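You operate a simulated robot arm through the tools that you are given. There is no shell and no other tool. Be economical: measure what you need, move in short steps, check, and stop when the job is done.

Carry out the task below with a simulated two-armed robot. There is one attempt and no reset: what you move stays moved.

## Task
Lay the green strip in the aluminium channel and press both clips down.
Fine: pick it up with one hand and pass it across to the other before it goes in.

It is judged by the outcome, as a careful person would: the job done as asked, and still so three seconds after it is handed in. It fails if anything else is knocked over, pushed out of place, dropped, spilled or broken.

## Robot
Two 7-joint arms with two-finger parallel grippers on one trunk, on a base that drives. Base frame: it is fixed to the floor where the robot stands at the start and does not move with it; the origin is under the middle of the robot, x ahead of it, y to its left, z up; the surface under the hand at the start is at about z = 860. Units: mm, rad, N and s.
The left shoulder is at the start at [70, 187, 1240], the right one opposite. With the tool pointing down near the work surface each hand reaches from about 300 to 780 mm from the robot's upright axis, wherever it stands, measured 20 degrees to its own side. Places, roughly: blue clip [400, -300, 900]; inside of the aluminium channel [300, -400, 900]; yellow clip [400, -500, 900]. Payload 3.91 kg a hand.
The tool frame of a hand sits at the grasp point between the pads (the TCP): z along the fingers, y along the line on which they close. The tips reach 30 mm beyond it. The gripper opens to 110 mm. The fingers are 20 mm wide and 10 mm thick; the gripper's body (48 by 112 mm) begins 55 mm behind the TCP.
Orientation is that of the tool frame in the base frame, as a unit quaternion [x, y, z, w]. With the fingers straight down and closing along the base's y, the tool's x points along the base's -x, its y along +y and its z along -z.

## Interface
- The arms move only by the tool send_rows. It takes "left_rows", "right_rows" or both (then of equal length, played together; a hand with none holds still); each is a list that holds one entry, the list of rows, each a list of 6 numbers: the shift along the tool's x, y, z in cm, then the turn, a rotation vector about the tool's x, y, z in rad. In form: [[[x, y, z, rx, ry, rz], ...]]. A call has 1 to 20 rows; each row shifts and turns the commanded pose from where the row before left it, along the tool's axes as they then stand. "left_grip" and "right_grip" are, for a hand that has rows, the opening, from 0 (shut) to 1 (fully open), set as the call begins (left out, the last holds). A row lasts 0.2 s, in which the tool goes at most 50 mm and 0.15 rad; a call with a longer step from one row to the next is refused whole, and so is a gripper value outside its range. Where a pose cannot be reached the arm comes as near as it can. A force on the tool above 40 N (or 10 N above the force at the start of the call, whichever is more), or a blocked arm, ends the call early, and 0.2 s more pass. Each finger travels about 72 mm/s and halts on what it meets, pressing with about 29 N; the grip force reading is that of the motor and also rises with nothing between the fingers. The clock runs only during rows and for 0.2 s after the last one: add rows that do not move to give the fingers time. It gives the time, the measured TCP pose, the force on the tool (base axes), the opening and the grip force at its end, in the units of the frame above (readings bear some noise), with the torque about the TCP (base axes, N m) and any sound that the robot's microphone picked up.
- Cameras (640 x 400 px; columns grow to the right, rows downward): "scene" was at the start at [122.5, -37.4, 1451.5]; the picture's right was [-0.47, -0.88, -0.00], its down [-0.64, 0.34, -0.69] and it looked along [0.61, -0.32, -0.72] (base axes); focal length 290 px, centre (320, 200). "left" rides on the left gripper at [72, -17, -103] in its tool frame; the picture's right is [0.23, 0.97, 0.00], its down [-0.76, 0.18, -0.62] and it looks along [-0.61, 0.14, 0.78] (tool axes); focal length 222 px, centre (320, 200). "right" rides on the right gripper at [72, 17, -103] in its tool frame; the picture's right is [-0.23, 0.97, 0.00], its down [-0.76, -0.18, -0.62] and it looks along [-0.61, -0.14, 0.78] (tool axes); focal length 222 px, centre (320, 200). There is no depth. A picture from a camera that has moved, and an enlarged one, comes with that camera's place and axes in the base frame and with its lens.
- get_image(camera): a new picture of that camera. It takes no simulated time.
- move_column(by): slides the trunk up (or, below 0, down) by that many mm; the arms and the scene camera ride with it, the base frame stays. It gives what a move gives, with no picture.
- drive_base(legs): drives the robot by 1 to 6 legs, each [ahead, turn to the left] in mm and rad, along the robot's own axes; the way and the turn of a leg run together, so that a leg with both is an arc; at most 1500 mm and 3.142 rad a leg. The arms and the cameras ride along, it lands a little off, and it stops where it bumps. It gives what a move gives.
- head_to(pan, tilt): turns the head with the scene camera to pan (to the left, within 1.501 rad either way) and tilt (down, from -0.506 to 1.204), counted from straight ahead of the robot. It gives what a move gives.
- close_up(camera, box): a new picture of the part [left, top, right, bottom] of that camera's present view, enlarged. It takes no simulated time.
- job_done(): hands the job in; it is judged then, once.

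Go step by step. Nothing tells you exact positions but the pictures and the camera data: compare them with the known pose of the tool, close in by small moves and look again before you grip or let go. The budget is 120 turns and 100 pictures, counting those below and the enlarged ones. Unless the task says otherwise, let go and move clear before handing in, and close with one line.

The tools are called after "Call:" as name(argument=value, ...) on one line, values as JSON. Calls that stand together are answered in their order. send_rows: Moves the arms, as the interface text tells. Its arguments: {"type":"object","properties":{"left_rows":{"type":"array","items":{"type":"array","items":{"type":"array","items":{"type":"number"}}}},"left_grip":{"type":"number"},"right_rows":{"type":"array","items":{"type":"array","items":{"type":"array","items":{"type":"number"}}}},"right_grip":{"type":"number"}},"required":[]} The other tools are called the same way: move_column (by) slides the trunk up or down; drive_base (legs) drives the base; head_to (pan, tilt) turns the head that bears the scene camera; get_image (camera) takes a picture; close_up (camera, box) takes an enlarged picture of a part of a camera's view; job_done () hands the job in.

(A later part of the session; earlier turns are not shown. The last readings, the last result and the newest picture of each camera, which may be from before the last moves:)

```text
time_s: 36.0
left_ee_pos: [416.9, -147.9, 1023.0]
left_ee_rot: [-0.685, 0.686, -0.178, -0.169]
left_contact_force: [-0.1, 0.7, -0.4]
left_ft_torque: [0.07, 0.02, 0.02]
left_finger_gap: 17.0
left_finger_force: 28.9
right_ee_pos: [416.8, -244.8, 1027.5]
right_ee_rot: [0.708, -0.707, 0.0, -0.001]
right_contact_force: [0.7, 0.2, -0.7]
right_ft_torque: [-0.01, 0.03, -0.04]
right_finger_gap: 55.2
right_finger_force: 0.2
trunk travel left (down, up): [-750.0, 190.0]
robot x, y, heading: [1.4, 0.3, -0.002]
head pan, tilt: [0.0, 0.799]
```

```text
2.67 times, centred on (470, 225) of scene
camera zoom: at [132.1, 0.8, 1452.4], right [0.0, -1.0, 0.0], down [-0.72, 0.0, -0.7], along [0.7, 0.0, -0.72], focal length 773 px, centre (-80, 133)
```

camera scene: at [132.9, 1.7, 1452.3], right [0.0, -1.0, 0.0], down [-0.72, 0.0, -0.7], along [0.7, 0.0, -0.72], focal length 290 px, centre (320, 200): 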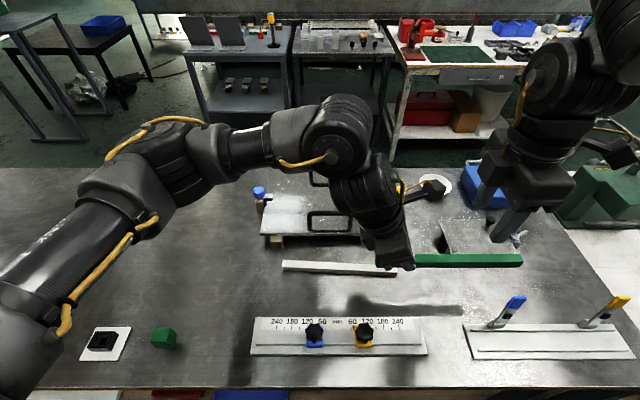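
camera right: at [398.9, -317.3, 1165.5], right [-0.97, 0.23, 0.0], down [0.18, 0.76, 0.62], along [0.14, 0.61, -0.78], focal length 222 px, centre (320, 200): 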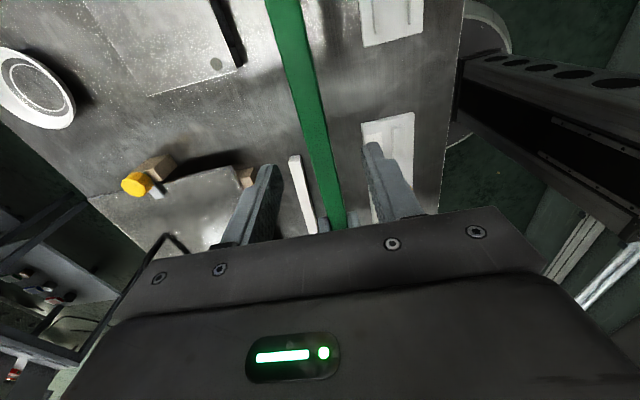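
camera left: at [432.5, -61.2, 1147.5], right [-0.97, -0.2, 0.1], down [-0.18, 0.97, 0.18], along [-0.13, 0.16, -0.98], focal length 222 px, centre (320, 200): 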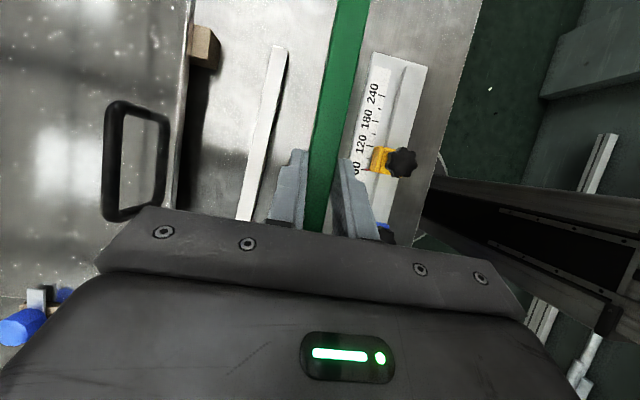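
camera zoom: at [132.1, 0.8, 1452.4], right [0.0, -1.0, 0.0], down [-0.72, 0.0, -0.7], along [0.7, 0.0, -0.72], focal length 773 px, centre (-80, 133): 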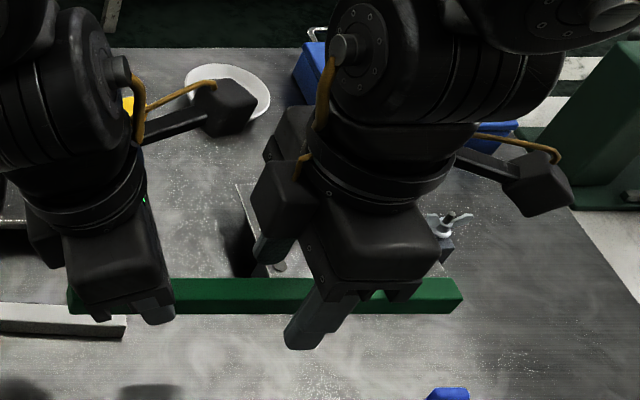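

Call:
send_rows(right_rows=[[[0, 0, 0, 0, 0, 0], [0, 0, 0, 0, 0, 0], [0, 0, 0, 0, 0, 0], [0, 0, 0, 0, 0, 0], [0, 0, 0, 0, 0, 0]]], right_grip=0)

Call:
close_up(camera="scene", box=[350, 150, 590, 300])

```text
time_s: 37.2
left_ee_pos: [416.6, -146.4, 1021.0]
left_ee_rot: [-0.684, 0.687, -0.177, -0.171]
left_contact_force: [-7.2, 1.3, 2.2]
left_ft_torque: [-0.04, 0.18, -0.43]
left_finger_gap: 17.1
left_finger_force: 29.2
right_ee_pos: [416.6, -245.9, 1026.3]
right_ee_rot: [-0.707, 0.707, 0.0, 0.0]
right_contact_force: [6.6, -2.4, -1.9]
right_ft_torque: [-0.24, -0.26, -0.24]
right_finger_gap: 17.2
right_finger_force: 29.4
trunk travel left (down, up): [-750.0, 190.0]
robot x, y, heading: [-1.1, 5.8, -0.002]
head pan, tilt: [0.0, 0.799]
```

```text
2.67 times, centred on (470, 225) of scene
camera zoom: at [132.6, 0.4, 1452.4], right [0.0, -1.0, 0.0], down [-0.72, 0.0, -0.7], along [0.7, 0.0, -0.72], focal length 773 px, centre (-80, 133)
```

zoom: 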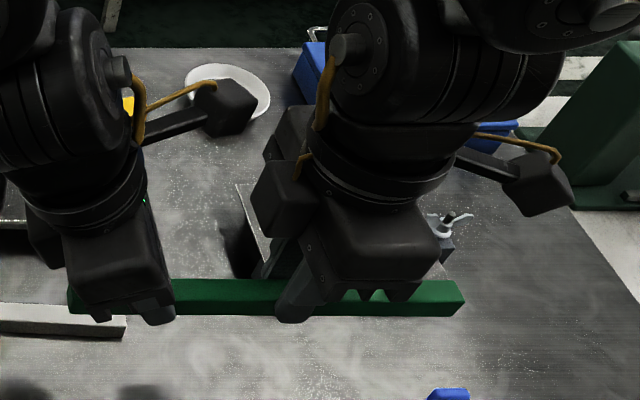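

Both hands hold it. The left lets go and backs off along its own axis.

Call:
send_rows(left_rows=[[[0, 0, 0, 0, 0, 0], [0, 0, 0, 0, 0, 0], [0, 0, 0, 0, 0, 0], [0, 0, -2, 0, 0, 0], [0, 0, -3, 0, 0, 0], [0, 0, -3, 0, 0, 0], [-3, 0, -3, 0, 0, 0], [-3, 0, -2, 0, 0, 0], [-3, 0, -1, 0, 0, 0], [-3, 0, -1, 0, 0, 0], [0, 0, 0, 0, 0, 0]]], left_grip=0.5)

Call:
get_image(camera="scene")

Call:
get_image(camera="right")

```text
time_s: 39.6
left_ee_pos: [412.8, 28.5, 1097.7]
left_ee_rot: [0.686, -0.685, 0.178, 0.169]
left_contact_force: [-0.4, -1.2, -0.3]
left_ft_torque: [0.02, -0.01, -0.01]
left_finger_gap: 55.0
left_finger_force: 0.0
right_ee_pos: [416.4, -245.5, 1026.2]
right_ee_rot: [0.707, -0.707, 0.0, -0.001]
right_contact_force: [-1.4, 0.2, -1.0]
right_ft_torque: [-0.01, -0.02, -0.02]
right_finger_gap: 16.9
right_finger_force: 28.9
trunk travel left (down, up): [-750.0, 190.0]
robot x, y, heading: [0.0, 1.4, 0.001]
head pan, tilt: [0.0, 0.799]
```

```text
66 pictures are left
camera scene: at [132.6, -0.6, 1452.4], right [0.0, -1.0, 0.0], down [-0.72, 0.0, -0.7], along [0.7, 0.0, -0.72], focal length 290 px, centre (320, 200)
```

scene: 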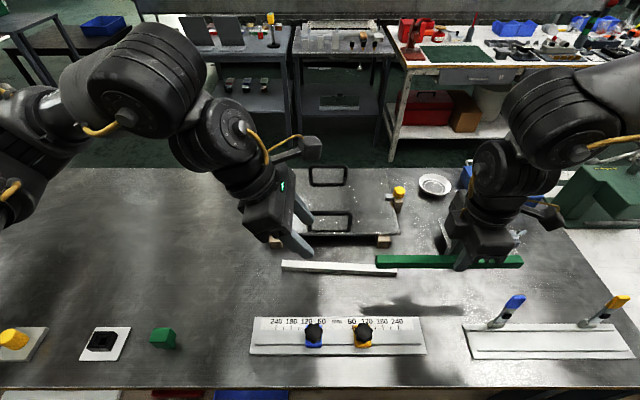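

```text
65 pictures are left
camera right: at [398.6, -318.3, 1129.7], right [-0.97, 0.23, 0.0], down [0.18, 0.76, 0.62], along [0.14, 0.61, -0.78], focal length 222 px, centre (320, 200)
```

right: 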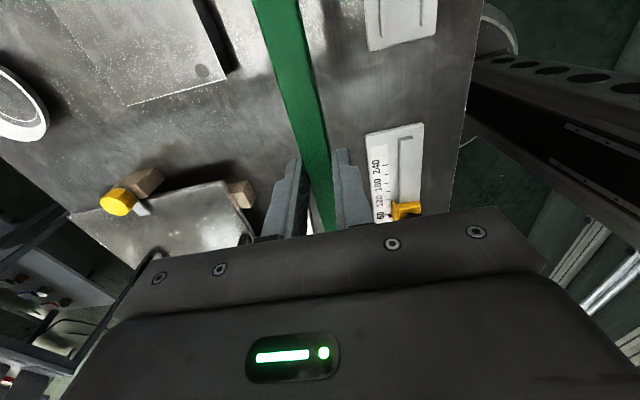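

The hand-over worked; the right hand holds the strip alone. Now I raise it and carry it over the channel.

Call:
send_rows(right_rows=[[[0, 0, -2.7, 0, 0, 0], [0, 0, -2.7, 0, 0, 0], [0, 0, -2.7, 0, 0, 0], [3.36, 1.47, 0, 0, 0, 0], [3.36, 1.47, 0, 0, 0, 0], [3.36, 1.47, 0, 0, 0, 0], [3.36, 1.47, 0, 0, 0, 0], [3.36, 1.47, 0, 0, 0, 0], [3.36, 1.47, 0, 0, 0, 0], [0, 0, 0, 0, 0, 0], [0, 0, 0, 0, 0, 0]]])

Call:
head_to(pan=-0.75, tilt=0.8)

Call:
get_image(camera="scene")

Call:
get_image(camera="right")

```text
time_s: 42.0
left_ee_pos: [413.8, 29.7, 1098.3]
left_ee_rot: [-0.685, 0.686, -0.178, -0.169]
left_contact_force: [0.4, -0.6, -0.9]
left_ft_torque: [0.02, 0.0, 0.0]
left_finger_gap: 55.1
left_finger_force: 0.1
right_ee_pos: [327.9, -449.3, 1107.3]
right_ee_rot: [-0.707, 0.707, -0.001, 0.0]
right_contact_force: [0.4, 0.4, -0.5]
right_ft_torque: [-0.01, 0.03, 0.01]
right_finger_gap: 17.3
right_finger_force: 29.4
trunk travel left (down, up): [-750.0, 190.0]
robot x, y, heading: [0.6, 1.9, 0.0]
head pan, tilt: [0.0, 0.799]
```

```text
time_s: 43.1
left_ee_pos: [413.0, 29.5, 1099.6]
left_ee_rot: [0.686, -0.685, 0.178, 0.168]
left_contact_force: [-0.4, 0.6, -1.0]
left_ft_torque: [-0.02, 0.03, -0.04]
left_finger_gap: 55.1
left_finger_force: 0.0
right_ee_pos: [326.5, -448.3, 1107.7]
right_ee_rot: [0.707, -0.707, 0.0, 0.0]
right_contact_force: [-0.3, -0.2, -0.6]
right_ft_torque: [-0.01, 0.0, -0.05]
right_finger_gap: 17.4
right_finger_force: 28.9
trunk travel left (down, up): [-750.0, 190.0]
robot x, y, heading: [3.1, 2.5, 0.001]
head pan, tilt: [-0.75, 0.799]
```

```text
64 pictures are left
camera scene: at [111.0, -54.4, 1452.4], right [-0.68, -0.73, 0.0], down [-0.52, 0.49, -0.7], along [0.51, -0.47, -0.72], focal length 290 px, centre (320, 200)
```

scene: 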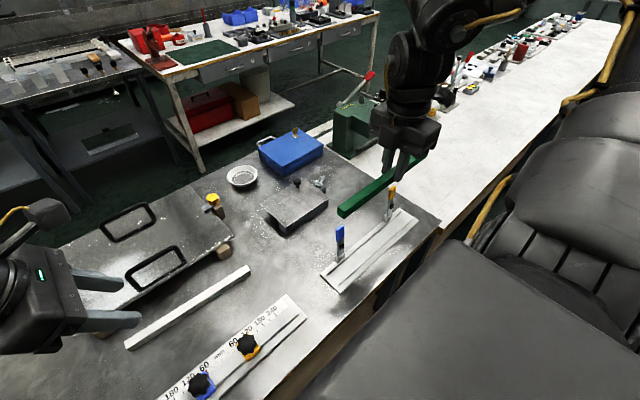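

```text
63 pictures are left
camera right: at [309.7, -521.5, 1210.5], right [-0.97, 0.23, 0.0], down [0.18, 0.76, 0.62], along [0.14, 0.61, -0.78], focal length 222 px, centre (320, 200)
```

right: 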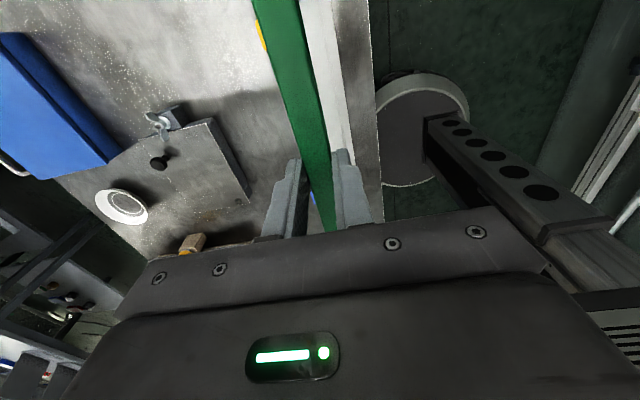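

Call:
close_up(camera="scene", box=[310, 140, 450, 300])

Call:
close_up(camera="scene", box=[310, 220, 380, 300])

```text
2.50 times, centred on (380, 220) of scene
camera zoom: at [111.0, -54.4, 1452.4], right [-0.68, -0.73, 0.0], down [-0.52, 0.49, -0.7], along [0.51, -0.47, -0.72], focal length 725 px, centre (170, 150)
```

zoom: 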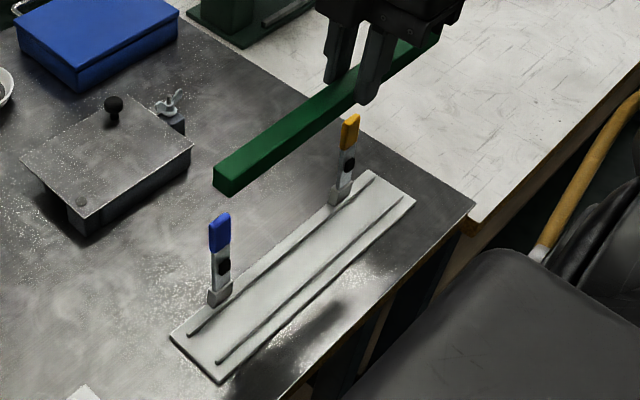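

```text
5.00 times, centred on (345, 260) of scene
camera zoom: at [111.0, -54.4, 1452.4], right [-0.68, -0.73, 0.0], down [-0.52, 0.49, -0.7], along [0.51, -0.47, -0.72], focal length 1450 px, centre (195, -100)
```

zoom: 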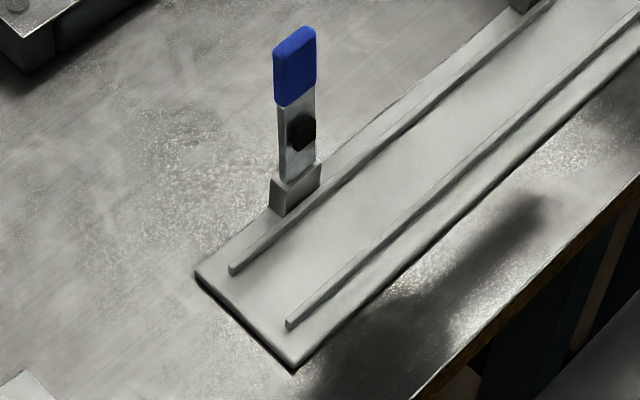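

Channel bed centre is x≈325, y≈-431 and the strip is nearly lined up. Lowering to just above the bed.

Call:
send_rows(right_rows=[[[-0.2, 0.3, 3, 0, 0, 0], [0, 0, 3, 0, 0, 0], [0, 0, 3, 0, 0, 0], [0, 0, 3, 0, 0, 0], [0, 0, 3, 0, 0, 0], [0, 0, 3, 0, 0, 0], [0, 0, 0, 0, 0, 0]]])

Call:
close_up(camera="scene", box=[310, 140, 450, 300])

Call:
get_image(camera="right")

```text
time_s: 44.7
left_ee_pos: [414.2, 29.8, 1097.8]
left_ee_rot: [-0.685, 0.686, -0.178, -0.169]
left_contact_force: [-1.1, -0.4, -0.9]
left_ft_torque: [0.03, -0.01, 0.04]
left_finger_gap: 55.1
left_finger_force: 0.1
right_ee_pos: [325.4, -444.9, 927.7]
right_ee_rot: [-0.707, 0.707, 0.0, 0.001]
right_contact_force: [-0.6, 0.1, 0.0]
right_ft_torque: [0.0, 0.01, 0.02]
right_finger_gap: 17.1
right_finger_force: 29.4
trunk travel left (down, up): [-750.0, 190.0]
robot x, y, heading: [-0.8, 1.3, -0.004]
head pan, tilt: [-0.75, 0.799]
```

```text
2.50 times, centred on (380, 220) of scene
camera zoom: at [110.3, -54.3, 1452.4], right [-0.68, -0.73, 0.0], down [-0.52, 0.49, -0.7], along [0.51, -0.48, -0.72], focal length 725 px, centre (170, 150)
```

zoom: 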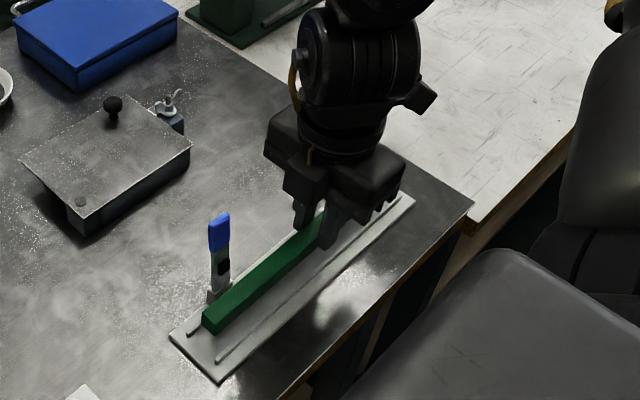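

```text
59 pictures are left
camera right: at [308.0, -517.4, 1031.1], right [-0.97, 0.23, 0.0], down [0.18, 0.76, 0.62], along [0.14, 0.61, -0.78], focal length 222 px, centre (320, 200)
```

right: 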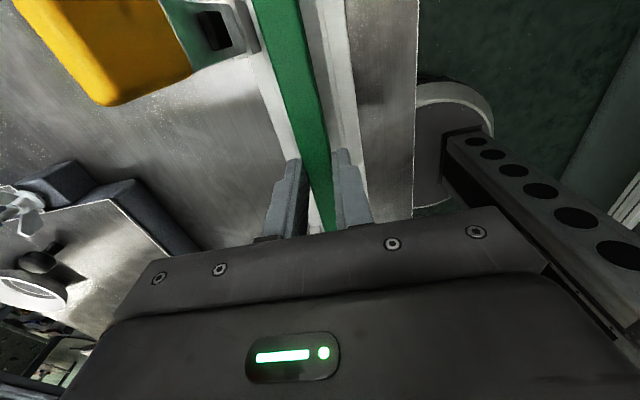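

Call:
send_rows(right_rows=[[[0, 0.15, 1.0, 0, 0, 0], [0, 0, 0.8, 0, 0, 0], [0, 0, 0.2, 0, 0, 0], [0, 0, 0.2, 0, 0, 0], [0, 0, 0, 0, 0, 0]]])

Call:
close_up(camera="scene", box=[320, 210, 400, 300])

Call:
close_up(camera="right", box=[220, 0, 420, 240])

```text
time_s: 45.9
left_ee_pos: [414.0, 29.5, 1098.7]
left_ee_rot: [0.686, -0.685, 0.178, 0.17]
left_contact_force: [0.2, 0.1, 0.0]
left_ft_torque: [-0.02, 0.02, 0.06]
left_finger_gap: 55.1
left_finger_force: 0.1
right_ee_pos: [323.4, -445.4, 905.4]
right_ee_rot: [0.707, -0.707, 0.0, 0.001]
right_contact_force: [-0.4, -0.4, -1.1]
right_ft_torque: [0.01, 0.03, -0.02]
right_finger_gap: 17.0
right_finger_force: 29.2
trunk travel left (down, up): [-750.0, 190.0]
robot x, y, heading: [0.0, 3.7, -0.004]
head pan, tilt: [-0.75, 0.799]
```

```text
4.44 times, centred on (360, 255) of scene
camera zoom: at [110.8, -54.6, 1452.4], right [-0.68, -0.73, 0.0], down [-0.52, 0.49, -0.7], along [0.51, -0.48, -0.72], focal length 1289 px, centre (142, -44)
```

zoom: 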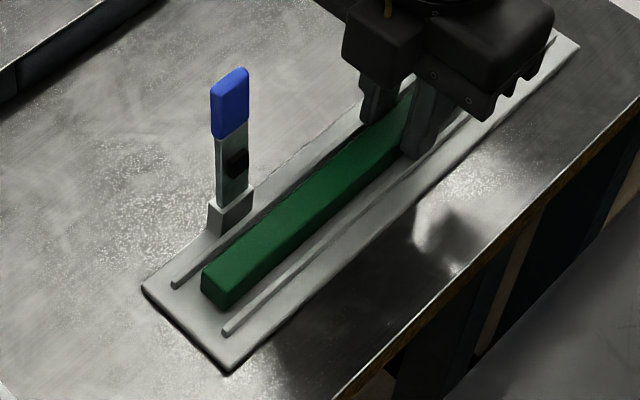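

```text
1.67 times, centred on (320, 120) of right
camera zoom: at [306.1, -518.2, 1008.8], right [-0.97, 0.23, 0.0], down [0.18, 0.76, 0.62], along [0.14, 0.61, -0.78], focal length 370 px, centre (320, 333)
```

zoom: 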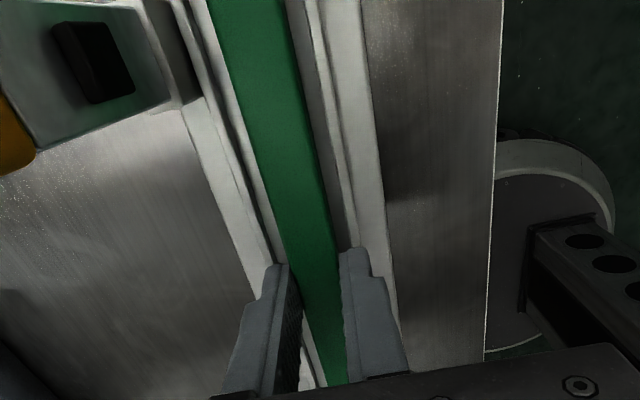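

Nicely between the rails. Lowering to contact.

Call:
send_rows(right_rows=[[[0, 0, 0.15, 0, 0, 0], [0, 0, 0.15, 0, 0, 0], [0, 0, 0.15, 0, 0, 0], [0, 0, 0.15, 0, 0, 0]]])

```text
time_s: 46.9
left_ee_pos: [411.7, 29.4, 1099.2]
left_ee_rot: [-0.685, 0.686, -0.178, -0.168]
left_contact_force: [-0.1, 0.0, -0.8]
left_ft_torque: [-0.02, -0.03, -0.01]
left_finger_gap: 55.2
left_finger_force: 0.0
right_ee_pos: [323.1, -444.9, 903.1]
right_ee_rot: [0.708, -0.707, 0.003, 0.0]
right_contact_force: [-2.1, -4.0, 26.1]
right_ft_torque: [0.75, 0.47, -0.01]
right_finger_gap: 17.4
right_finger_force: 28.8
trunk travel left (down, up): [-750.0, 190.0]
robot x, y, heading: [0.6, -0.4, -0.0]
head pan, tilt: [-0.75, 0.799]
stopped in row 4 (right hand): the force on the tool passed its limit at 44 N (the readings are from after the stop); the commanded pose is now the measured one
```

Seated on the bed. Opening and rising.

Call:
send_rows(right_rows=[[[0, 0, -0.1, 0, 0, 0], [0, 0, 0, 0, 0, 0], [0, 0, 0, 0, 0, 0], [0, 0, 0, 0, 0, 0], [0, 0, -2, 0, 0, 0], [0, 0, -3, 0, 0, 0], [0, 0, -4, 0, 0, 0], [0, 0, -4, 0, 0, 0], [0, 0, -4, 0, 0, 0], [0, 0, -4, 0, 0, 0], [0, 0, 0, 0, 0, 0]]], right_grip=0.32)

Call:
close_up(camera="scene", box=[310, 170, 430, 300])

Call:
get_image(camera="right")

```text
time_s: 49.3
left_ee_pos: [413.5, 29.3, 1098.0]
left_ee_rot: [-0.685, 0.686, -0.177, -0.17]
left_contact_force: [0.7, 0.4, 1.2]
left_ft_torque: [-0.01, 0.01, 0.0]
left_finger_gap: 55.1
left_finger_force: 0.0
right_ee_pos: [324.8, -446.7, 1113.2]
right_ee_rot: [-0.707, 0.707, -0.002, 0.0]
right_contact_force: [-0.5, 0.5, -0.6]
right_ft_torque: [0.0, 0.03, -0.02]
right_finger_gap: 35.2
right_finger_force: 0.1
trunk travel left (down, up): [-750.0, 190.0]
robot x, y, heading: [0.1, 0.7, 0.002]
head pan, tilt: [-0.75, 0.799]
```

```text
3.08 times, centred on (370, 235) of scene
camera zoom: at [111.7, -55.2, 1452.3], right [-0.68, -0.73, 0.0], down [-0.52, 0.49, -0.7], along [0.51, -0.48, -0.72], focal length 892 px, centre (166, 92)
```

zoom: 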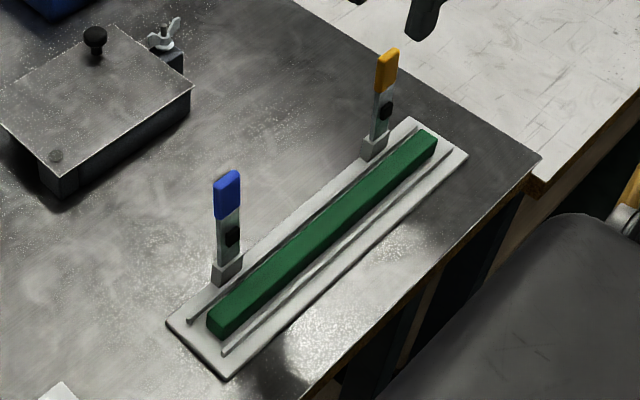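

```text
55 pictures are left
camera right: at [307.4, -518.6, 1216.6], right [-0.97, 0.23, 0.0], down [0.18, 0.76, 0.62], along [0.14, 0.6, -0.78], focal length 222 px, centre (320, 200)
```

right: 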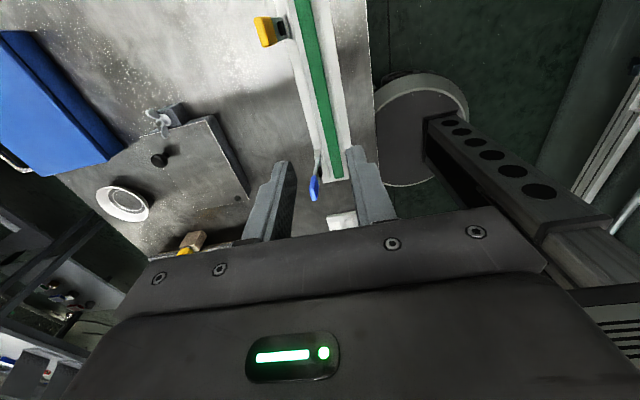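

The strip lies in the channel. Next: with closed fingers I'll go behind the blue lever (y≈-343) to push it over toward -x and down.

Call:
send_rows(right_rows=[[[-2.6, -1.9, 0, 0, 0, 0], [-2.6, -1.9, 0, 0, 0, 0], [-2.6, -1.9, 0, 0, 0, 0], [-2.6, -1.9, 0, 0, 0, 0], [0, 0, 3.2, 0, 0, 0], [0, 0, 3.2, 0, 0, 0], [0, 0, 3.2, 0, 0, 0], [0, 0, 3.2, 0, 0, 0], [0, 0, 0, 0, 0, 0]]], right_grip=0)

Call:
close_up(camera="scene", box=[290, 150, 430, 300])

Call:
get_image(camera="right")

```text
time_s: 51.3
left_ee_pos: [413.1, 29.4, 1099.9]
left_ee_rot: [-0.685, 0.686, -0.178, -0.168]
left_contact_force: [0.0, -0.4, -0.9]
left_ft_torque: [0.0, -0.01, -0.06]
left_finger_gap: 55.3
left_finger_force: 0.0
right_ee_pos: [400.0, -342.6, 983.4]
right_ee_rot: [-0.707, 0.707, -0.003, 0.0]
right_contact_force: [-0.1, 0.1, 0.7]
right_ft_torque: [-0.03, -0.02, 0.01]
right_finger_gap: 0.1
right_finger_force: 29.0
trunk travel left (down, up): [-750.0, 190.0]
robot x, y, heading: [-1.3, 5.3, -0.002]
head pan, tilt: [-0.75, 0.799]
```

```text
2.67 times, centred on (360, 225) of scene
camera zoom: at [110.0, -54.2, 1452.5], right [-0.68, -0.73, 0.0], down [-0.52, 0.49, -0.7], along [0.51, -0.48, -0.72], focal length 773 px, centre (213, 133)
```

zoom: 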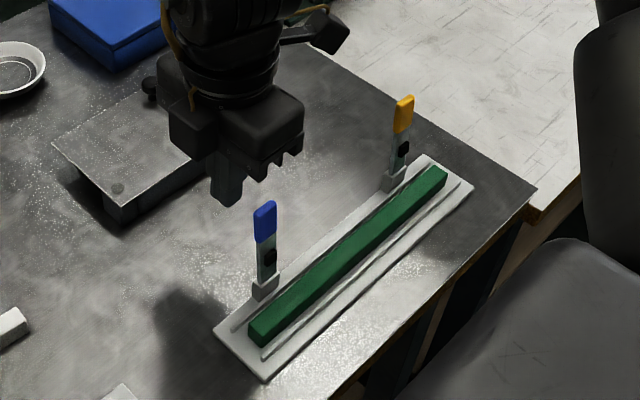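

```text
53 pictures are left
camera right: at [382.9, -414.5, 1087.0], right [-0.97, 0.23, 0.0], down [0.17, 0.76, 0.62], along [0.14, 0.6, -0.78], focal length 222 px, centre (320, 200)
```

right: 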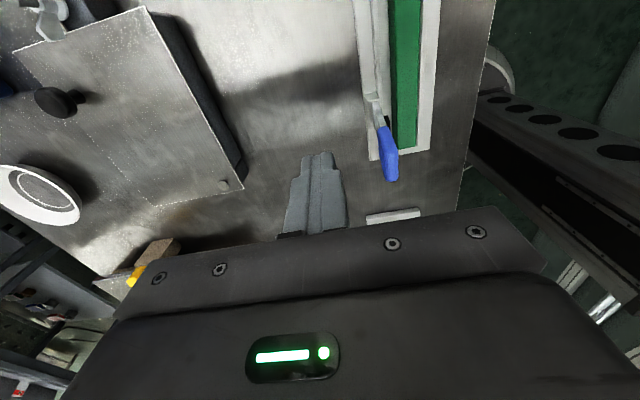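

Finger is in line with the lever. Pushing it over in an arc, first to about 45°.

Call:
send_rows(right_rows=[[[0, 1.4, 0, 0, 0, 0], [0, 1.3, 0, 0, 0, 0], [0, 1.3, 0.1, 0, 0, 0], [0, 1.3, 0.2, 0, 0, 0], [0, 1.45, 0.6, 0, 0, 0], [0, 1.45, 0.95, 0, 0, 0], [0, 0, 0, 0, 0, 0]]])

Call:
close_up(camera="scene", box=[290, 150, 430, 300])

```text
time_s: 52.9
left_ee_pos: [413.2, 28.5, 1099.6]
left_ee_rot: [-0.685, 0.686, -0.178, -0.169]
left_contact_force: [-0.2, -0.3, -0.8]
left_ft_torque: [0.0, 0.03, -0.04]
left_finger_gap: 55.0
left_finger_force: 0.2
right_ee_pos: [325.4, -345.7, 962.9]
right_ee_rot: [0.707, -0.707, 0.001, 0.001]
right_contact_force: [0.8, -0.7, -0.2]
right_ft_torque: [-0.03, 0.01, 0.01]
right_finger_gap: 0.1
right_finger_force: 29.4
right hand out of reach, approached as far as the arm can: row 6
trunk travel left (down, up): [-750.0, 190.0]
robot x, y, heading: [0.6, 2.6, 0.0]
head pan, tilt: [-0.75, 0.799]
```

```text
2.67 times, centred on (360, 225) of scene
camera zoom: at [110.5, -55.5, 1452.4], right [-0.68, -0.73, 0.0], down [-0.52, 0.49, -0.7], along [0.51, -0.48, -0.72], focal length 773 px, centre (213, 133)
```

zoom: 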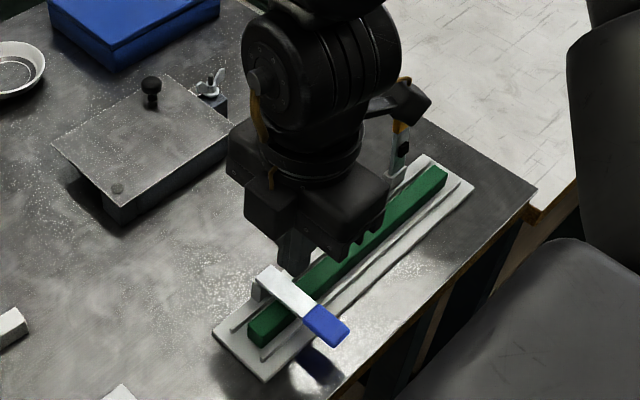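

The lever has swung over most of the way. The wrist is near a limit here, so I rise, turn the hand back to its starting yaw, and then press from above.

Call:
send_rows(right_rows=[[[0, 0, -4, 0, 0, 0], [0, 0, -4, 0, 0, 0], [0, 0, 0, 0, 0, 0.1428], [0, 0, 0, 0, 0, 0.1428], [0, 0, 0, 0, 0, 0.1428], [0, 0, 0, 0, 0, 0.1428], [0, 0, 0, 0, 0, 0.1428], [0, 0, 0, 0, 0, 0.1428], [0, 0, 0, 0, 0, 0.1428], [0, 0, 0, 0, 0, 0.1428], [0, 0, 0, 0, 0, 0.1428], [0, 0, 0, 0, 0, 0.1428], [0, 0, 0, 0, 0, 0.1428], [0, 0, 0, 0, 0, 0]]])

Call:
close_up(camera="scene", box=[290, 150, 430, 300])

Call:
get_image(camera="right")

```text
time_s: 55.9
left_ee_pos: [413.7, 29.4, 1098.8]
left_ee_rot: [-0.685, 0.685, -0.178, -0.17]
left_contact_force: [0.5, 0.2, -0.4]
left_ft_torque: [0.0, -0.02, -0.01]
left_finger_gap: 54.7
left_finger_force: 0.2
right_ee_pos: [339.6, -349.7, 1041.2]
right_ee_rot: [0.0, 1.0, -0.002, 0.002]
right_contact_force: [0.7, 1.1, 0.3]
right_ft_torque: [-0.02, 0.0, 0.0]
right_finger_gap: 0.1
right_finger_force: 28.9
right hand out of reach, approached as far as the arm can: row 1, 2
trunk travel left (down, up): [-750.0, 190.0]
robot x, y, heading: [-2.8, 4.7, -0.001]
head pan, tilt: [-0.75, 0.799]
```

```text
2.67 times, centred on (360, 225) of scene
camera zoom: at [110.9, -54.6, 1452.4], right [-0.68, -0.73, 0.0], down [-0.52, 0.49, -0.7], along [0.51, -0.48, -0.72], focal length 773 px, centre (213, 133)
```

zoom: 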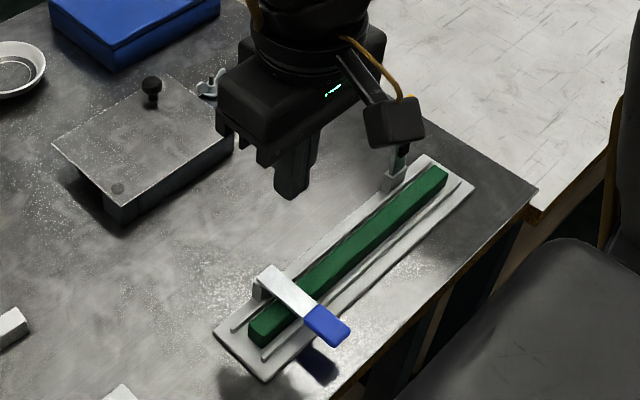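

```text
50 pictures are left
camera right: at [267.3, -332.2, 1143.7], right [0.23, 0.97, 0.0], down [0.76, -0.18, 0.63], along [0.61, -0.14, -0.78], focal length 222 px, centre (320, 200)
```

right: 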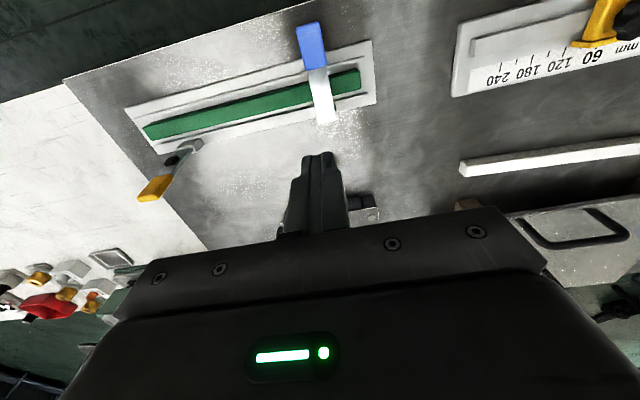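

Blue handle's end is at about (267, -338, 915), roughly 20° short of flat. I'll press it from above at x≈283.

Call:
send_rows(right_rows=[[[2.8, 0.45, 1.5, 0, 0, 0], [2.8, 0.5, 1.5, 0, 0, 0], [0, 0, 2.5, 0, 0, 0], [0, 0, 2, 0, 0, 0], [0, 0, 0, 0, 0, 0]]])

Call:
close_up(camera="scene", box=[290, 170, 410, 300])

Call:
get_image(camera="right")

```text
time_s: 57.1
left_ee_pos: [412.3, 29.7, 1098.7]
left_ee_rot: [-0.685, 0.686, -0.178, -0.17]
left_contact_force: [0.4, 0.3, 0.9]
left_ft_torque: [-0.03, -0.02, -0.01]
left_finger_gap: 55.3
left_finger_force: 0.0
right_ee_pos: [330.7, -360.0, 958.1]
right_ee_rot: [-0.001, 1.0, -0.001, 0.002]
right_contact_force: [-0.4, 0.6, -0.2]
right_ft_torque: [-0.02, 0.0, 0.0]
right_finger_gap: 0.0
right_finger_force: 29.2
right hand out of reach, approached as far as the arm can: row 1, 2
trunk travel left (down, up): [-750.0, 190.0]
robot x, y, heading: [-0.8, -2.9, -0.005]
head pan, tilt: [-0.75, 0.799]
```

```text
3.08 times, centred on (350, 235) of scene
camera zoom: at [110.2, -54.1, 1452.5], right [-0.68, -0.73, 0.0], down [-0.52, 0.49, -0.7], along [0.51, -0.48, -0.72], focal length 892 px, centre (228, 92)
```

zoom: 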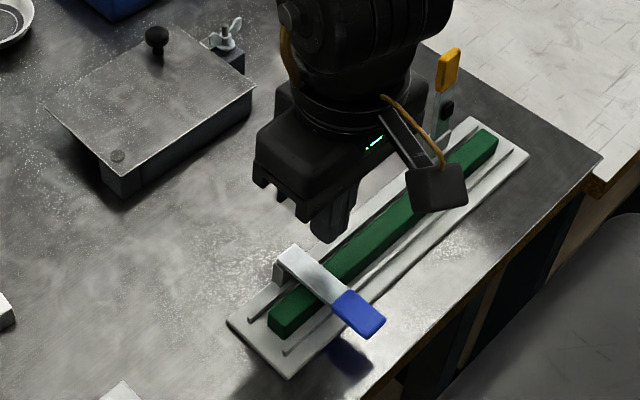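

```text
48 pictures are left
camera right: at [257.5, -342.5, 1061.7], right [0.23, 0.97, 0.0], down [0.76, -0.17, 0.63], along [0.61, -0.14, -0.78], focal length 222 px, centre (320, 200)
```

right: 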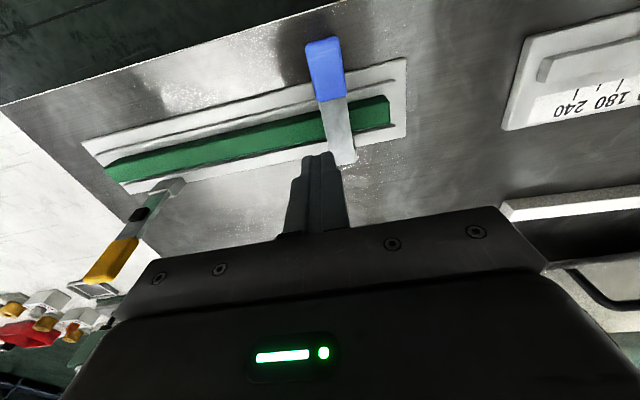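

The right hand can't come closer to the trunk than x≈330 here. I'll raise it and back the base up 100 mm.

Call:
send_rows(right_rows=[[[0, 0, -4, 0, 0, 0], [0, 0, -4, 0, 0, 0], [0, 0, -3, 0, 0, 0], [0, 0, 0, 0, 0, 0]]])

Call:
drive_base(legs=[[-100, 0]])

Call:
get_image(camera="scene")

```text
time_s: 58.1
left_ee_pos: [413.4, 28.7, 1099.2]
left_ee_rot: [-0.685, 0.686, -0.178, -0.169]
left_contact_force: [-0.4, -1.3, 0.4]
left_ft_torque: [0.02, 0.02, 0.0]
left_finger_gap: 55.3
left_finger_force: 0.1
right_ee_pos: [336.0, -359.1, 1067.2]
right_ee_rot: [-0.001, 1.0, -0.002, 0.002]
right_contact_force: [0.3, 0.6, 1.5]
right_ft_torque: [-0.01, 0.03, 0.02]
right_finger_gap: 0.1
right_finger_force: 29.1
right hand out of reach, approached as far as the arm can: row 2
trunk travel left (down, up): [-750.0, 190.0]
robot x, y, heading: [-0.7, -4.1, 0.004]
head pan, tilt: [-0.75, 0.799]
```

```text
time_s: 59.2
left_ee_pos: [314.7, 28.3, 1097.8]
left_ee_rot: [-0.685, 0.686, -0.177, -0.169]
left_contact_force: [0.8, 0.1, 0.4]
left_ft_torque: [-0.02, -0.05, 0.04]
left_finger_gap: 54.9
left_finger_force: 0.1
right_ee_pos: [235.6, -360.4, 1068.9]
right_ee_rot: [0.0, 1.0, -0.002, 0.002]
right_contact_force: [0.1, -0.3, -0.6]
right_ft_torque: [0.0, 0.0, 0.0]
right_finger_gap: 0.0
right_finger_force: 28.9
trunk travel left (down, up): [-750.0, 190.0]
robot x, y, heading: [-97.5, -1.6, 0.005]
head pan, tilt: [-0.75, 0.799]
```

```text
47 pictures are left
camera scene: at [11.5, -54.3, 1452.3], right [-0.68, -0.73, 0.0], down [-0.52, 0.49, -0.7], along [0.51, -0.48, -0.72], focal length 290 px, centre (320, 200)
```

scene: 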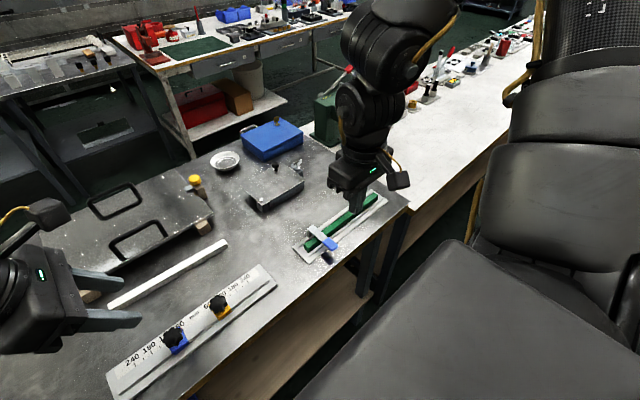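

Call:
send_rows(right_rows=[[[-2.4, 1.0, 1, 0, 0, 0], [-2.4, 1.0, 1, 0, 0, 0], [0, 0, 3, 0, 0, 0], [0, 0, 3, 0, 0, 0], [0, 0, 2.8, 0, 0, 0], [0, 0, 0, 0, 0, 0]]])

Call:
close_up(camera="scene", box=[270, 150, 410, 280])

Call:
get_image(camera="right")

```text
time_s: 60.6
left_ee_pos: [313.9, 29.1, 1099.2]
left_ee_rot: [-0.685, 0.686, -0.178, -0.17]
left_contact_force: [-1.1, -0.5, 0.7]
left_ft_torque: [0.04, 0.01, 0.02]
left_finger_gap: 54.9
left_finger_force: 0.1
right_ee_pos: [285.1, -339.3, 960.4]
right_ee_rot: [0.0, 1.0, -0.001, 0.001]
right_contact_force: [-0.6, -1.1, -0.6]
right_ft_torque: [-0.01, 0.0, 0.01]
right_finger_gap: 0.0
right_finger_force: 29.2
trunk travel left (down, up): [-750.0, 190.0]
robot x, y, heading: [-98.1, 2.2, -0.004]
head pan, tilt: [-0.75, 0.799]
```

```text
3.08 times, centred on (340, 215) of scene
camera zoom: at [10.2, -54.3, 1452.5], right [-0.68, -0.73, 0.0], down [-0.52, 0.49, -0.7], along [0.51, -0.48, -0.72], focal length 892 px, centre (258, 154)
```

zoom: 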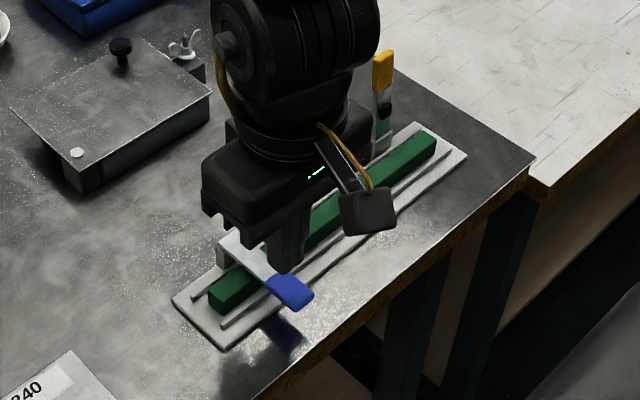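

```text
45 pictures are left
camera right: at [211.3, -321.8, 1063.3], right [0.23, 0.97, 0.0], down [0.76, -0.18, 0.63], along [0.61, -0.14, -0.78], focal length 222 px, centre (320, 200)
```

right: 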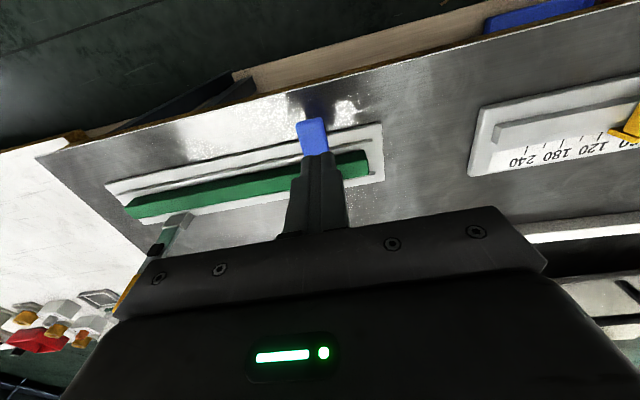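

Finger is over the blue handle. Pressing down in small steps.

Call:
send_rows(right_rows=[[[0, 0, 0.6, 0, 0, 0], [0, 0, 0.6, 0, 0, 0], [0, 0, 0.5, 0, 0, 0], [0, 0, 0.5, 0, 0, 0], [0, 0, 0.5, 0, 0, 0], [0, 0, 0.5, 0, 0, 0], [0, 0, 0.5, 0, 0, 0], [0, 0, 0.5, 0, 0, 0], [0, 0, 0, 0, 0, 0]]])

Call:
close_up(camera="scene", box=[270, 150, 410, 280])

```text
time_s: 62.3
left_ee_pos: [311.5, 29.0, 1101.7]
left_ee_rot: [-0.684, 0.686, -0.18, -0.169]
left_contact_force: [0.2, -0.4, -0.1]
left_ft_torque: [0.01, 0.04, -0.03]
left_finger_gap: 54.9
left_finger_force: 0.0
right_ee_pos: [284.1, -339.4, 925.5]
right_ee_rot: [-0.001, 1.0, -0.005, 0.006]
right_contact_force: [-6.9, -3.0, 33.5]
right_ft_torque: [-0.09, -0.05, -0.15]
right_finger_gap: 0.0
right_finger_force: 28.5
trunk travel left (down, up): [-750.0, 190.0]
robot x, y, heading: [-101.9, 0.5, -0.002]
head pan, tilt: [-0.75, 0.799]
stopped in row 8 (right hand): the force on the tool passed its limit at 50 N (the readings are from after the stop); the commanded pose is now the measured one
```

```text
3.08 times, centred on (340, 215) of scene
camera zoom: at [7.1, -52.4, 1453.2], right [-0.68, -0.73, 0.0], down [-0.52, 0.49, -0.7], along [0.51, -0.48, -0.71], focal length 892 px, centre (258, 154)
```

zoom: 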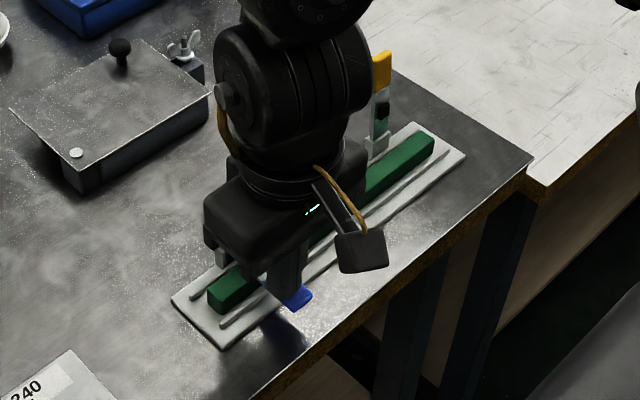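

Call:
send_rows(right_rows=[[[0, 0, 0.3, 0, 0, 0], [0, 0, 0.3, 0, 0, 0], [0, 0, 0.3, 0, 0, 0], [0, 0, 0.3, 0, 0, 0]]])

```text
time_s: 62.6
left_ee_pos: [310.5, 30.0, 1100.0]
left_ee_rot: [-0.684, 0.686, -0.18, -0.169]
left_contact_force: [0.7, -0.5, -0.4]
left_ft_torque: [-0.01, -0.02, 0.01]
left_finger_gap: 54.9
left_finger_force: 0.0
right_ee_pos: [283.9, -339.9, 926.3]
right_ee_rot: [0.0, 1.0, -0.006, 0.007]
right_contact_force: [-6.9, -1.2, 35.8]
right_ft_torque: [-0.03, -0.03, -0.19]
right_finger_gap: 0.0
right_finger_force: 29.4
trunk travel left (down, up): [-750.0, 190.0]
robot x, y, heading: [-97.2, 2.0, -0.001]
head pan, tilt: [-0.75, 0.799]
stopped in row 1 (right hand): the force on the tool passed its limit at 48 N (the readings are from after the stop); the commanded pose is now the measured one
```

It stands firm at about 50 N. I'll lift off and see whether the lever stays down.

Call:
send_rows(right_rows=[[[0, 0, -2, 0, 0, 0], [0, 0, -4, 0, 0, 0], [0, 0, -4, 0, 0, 0], [0, 0, -4, 0, 0, 0], [0, -3, -2, 0, 0, 0], [0, -4, 0, 0, 0, 0], [0, -4, 0, 0, 0, 0], [0, 0, 0, 0, 0, 0]]])

Call:
close_up(camera="scene", box=[280, 160, 390, 280])

Call:
get_image(camera="right")

```text
time_s: 64.4
left_ee_pos: [314.4, 28.4, 1097.5]
left_ee_rot: [-0.685, 0.686, -0.178, -0.17]
left_contact_force: [-0.1, 0.6, -0.2]
left_ft_torque: [0.03, 0.04, -0.03]
left_finger_gap: 55.2
left_finger_force: 0.1
right_ee_pos: [284.4, -449.2, 1085.2]
right_ee_rot: [-0.001, 1.0, -0.005, 0.007]
right_contact_force: [-0.8, -0.4, 0.3]
right_ft_torque: [-0.01, 0.0, 0.01]
right_finger_gap: 0.1
right_finger_force: 29.1
trunk travel left (down, up): [-750.0, 190.0]
robot x, y, heading: [-98.6, -2.3, -0.006]
head pan, tilt: [-0.75, 0.799]
```

```text
3.33 times, centred on (335, 220) of scene
camera zoom: at [11.0, -53.4, 1452.4], right [-0.68, -0.73, 0.0], down [-0.52, 0.49, -0.7], along [0.51, -0.48, -0.72], focal length 967 px, centre (270, 133)
```

zoom: 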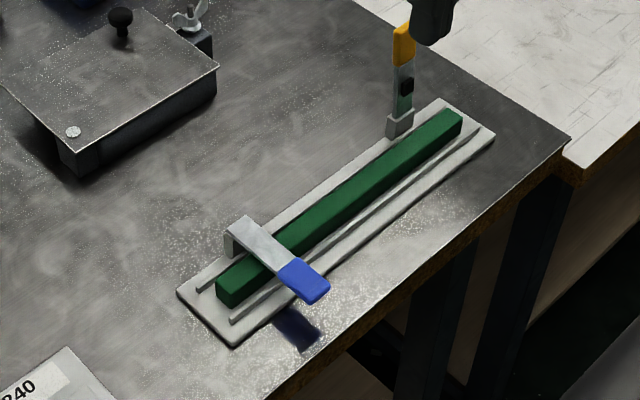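

```text
42 pictures are left
camera right: at [210.1, -431.8, 1187.6], right [0.23, 0.97, -0.01], down [0.75, -0.17, 0.63], along [0.62, -0.15, -0.77], focal length 222 px, centre (320, 200)
```

right: 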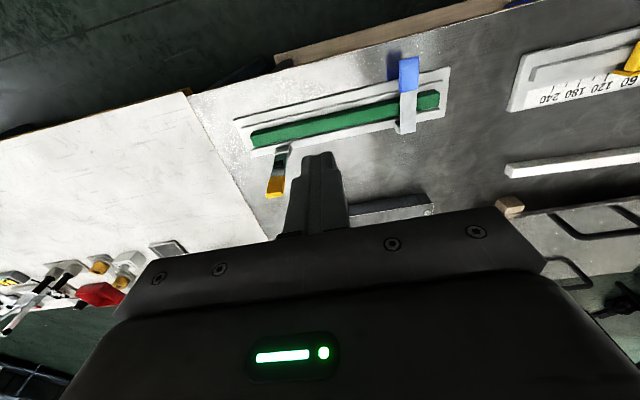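

Blue is flat and stays (handle end now about z 897, was 915). Next, the yellow lever: go behind it at x≈395, y≈-520.

Call:
send_rows(right_rows=[[[-2.8, -1.8, 0, 0, 0, 0], [-2.8, -1.8, 0, 0, 0, 0], [-2.8, -1.8, 0, 0, 0, 0], [-2.8, -1.7, 0, 0, 0, 0], [0, 0, 3.4, 0, 0, 0], [0, 0, 3.4, 0, 0, 0], [0, 0, 3.4, 0, 0, 0], [0, 0, 0, 0, 0, 0]]])

Call:
get_image(camera="right")

Call:
close_up(camera="scene", box=[280, 130, 420, 280])

```text
time_s: 66.2
left_ee_pos: [314.8, 28.9, 1099.9]
left_ee_rot: [-0.685, 0.686, -0.178, -0.169]
left_contact_force: [1.3, 0.3, -0.1]
left_ft_torque: [-0.05, 0.0, 0.0]
left_finger_gap: 54.7
left_finger_force: 0.0
right_ee_pos: [395.5, -521.2, 985.6]
right_ee_rot: [-0.002, 1.0, -0.004, 0.006]
right_contact_force: [0.0, 0.1, 0.7]
right_ft_torque: [-0.02, 0.01, -0.01]
right_finger_gap: 0.0
right_finger_force: 28.9
trunk travel left (down, up): [-750.0, 190.0]
robot x, y, heading: [-101.0, 1.0, 0.003]
head pan, tilt: [-0.75, 0.799]
```

```text
41 pictures are left
camera right: at [322.1, -503.6, 1087.0], right [0.23, 0.97, -0.01], down [0.75, -0.17, 0.63], along [0.62, -0.15, -0.77], focal length 222 px, centre (320, 200)
```

right: 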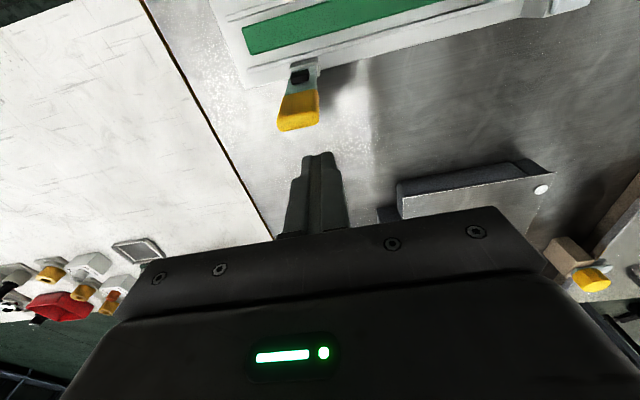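

```text
2.67 times, centred on (350, 205) of scene
camera zoom: at [10.2, -54.3, 1452.5], right [-0.68, -0.73, 0.0], down [-0.52, 0.49, -0.7], along [0.51, -0.48, -0.72], focal length 773 px, centre (240, 187)
```

zoom: 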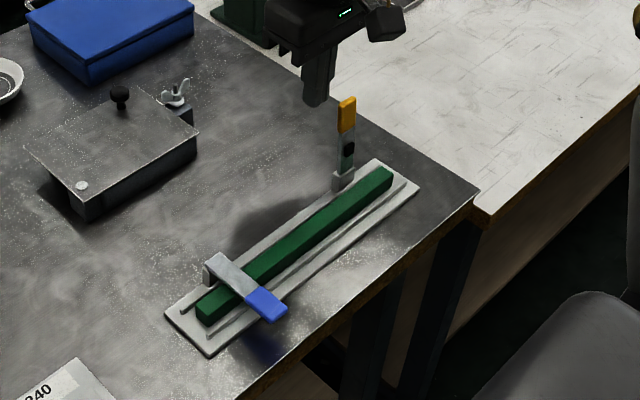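

Aligned behind the yellow lever. Pushing it over.

Call:
send_rows(right_rows=[[[1.3, 0, 0, 0, 0, 0], [1.3, 0, 0, 0, 0, 0], [1.2, 0, 0.1, 0, 0, 0], [1.2, 0, 0.2, 0, 0, 0], [1.45, 0, 0.6, 0, 0, 0], [1.45, 0, 0.9, 0, 0, 0], [0.8, 0, 1, 0, 0, 0], [0, 0, 0, 0, 0, 0]]])

Call:
close_up(camera="scene", box=[280, 130, 420, 280])

Call:
get_image(camera="right")

```text
time_s: 68.0
left_ee_pos: [313.7, 28.7, 1098.2]
left_ee_rot: [-0.685, 0.686, -0.177, -0.169]
left_contact_force: [0.3, 0.8, 0.2]
left_ft_torque: [0.01, -0.01, 0.0]
left_finger_gap: 55.1
left_finger_force: 0.1
right_ee_pos: [311.7, -521.4, 954.7]
right_ee_rot: [-0.001, 1.0, -0.004, 0.006]
right_contact_force: [0.4, -1.2, 0.8]
right_ft_torque: [-0.02, 0.0, 0.0]
right_finger_gap: 0.0
right_finger_force: 28.6
trunk travel left (down, up): [-750.0, 190.0]
robot x, y, heading: [-98.4, -2.6, 0.0]
head pan, tilt: [-0.75, 0.799]
```

```text
2.67 times, centred on (350, 205) of scene
camera zoom: at [11.0, -54.4, 1452.4], right [-0.68, -0.73, 0.0], down [-0.52, 0.49, -0.7], along [0.51, -0.48, -0.72], focal length 773 px, centre (240, 187)
```

zoom: 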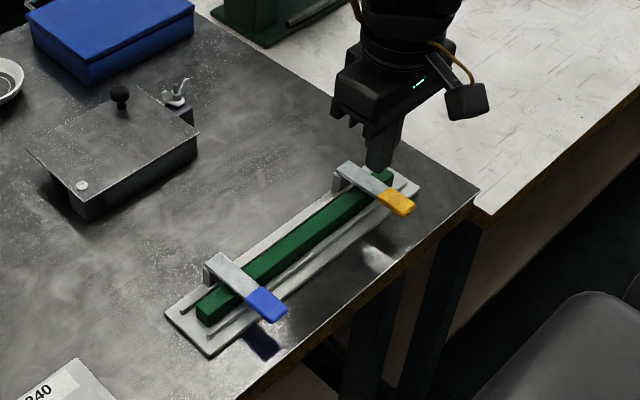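

```text
38 pictures are left
camera right: at [236.8, -504.0, 1057.3], right [0.23, 0.97, -0.01], down [0.75, -0.17, 0.63], along [0.62, -0.15, -0.77], focal length 222 px, centre (320, 200)
```

right: 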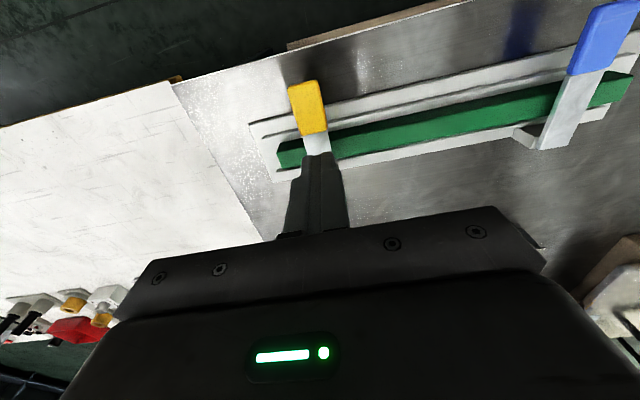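

The yellow lever is over. Now moving to x≈283 and pressing down.

Call:
send_rows(right_rows=[[[0, 0, -0.8, 0, 0, 0], [1.4, 0, 0, 0, 0, 0], [1.4, 0, 0, 0, 0, 0], [0, 0, 0.8, 0, 0, 0], [0, 0, 0.6, 0, 0, 0], [0, 0, 0.5, 0, 0, 0], [0, 0, 0.5, 0, 0, 0], [0, 0, 0.5, 0, 0, 0], [0, 0, 0.5, 0, 0, 0], [0, 0, 0.5, 0, 0, 0], [0, 0, 0.5, 0, 0, 0]]])

```text
time_s: 70.4
left_ee_pos: [311.1, 28.2, 1100.6]
left_ee_rot: [-0.684, 0.687, -0.18, -0.17]
left_contact_force: [0.4, 0.4, -0.1]
left_ft_torque: [0.0, 0.0, 0.01]
left_finger_gap: 54.9
left_finger_force: 0.1
right_ee_pos: [284.7, -522.4, 926.9]
right_ee_rot: [0.0, 1.0, -0.01, 0.011]
right_contact_force: [-9.4, -1.4, 29.8]
right_ft_torque: [0.07, 0.31, 0.13]
right_finger_gap: 0.1
right_finger_force: 29.0
trunk travel left (down, up): [-750.0, 190.0]
robot x, y, heading: [-102.4, -2.3, -0.002]
head pan, tilt: [-0.75, 0.799]
stopped in row 11 (right hand): the force on the tool passed its limit at 48 N (the readings are from after the stop); the commanded pose is now the measured one
```

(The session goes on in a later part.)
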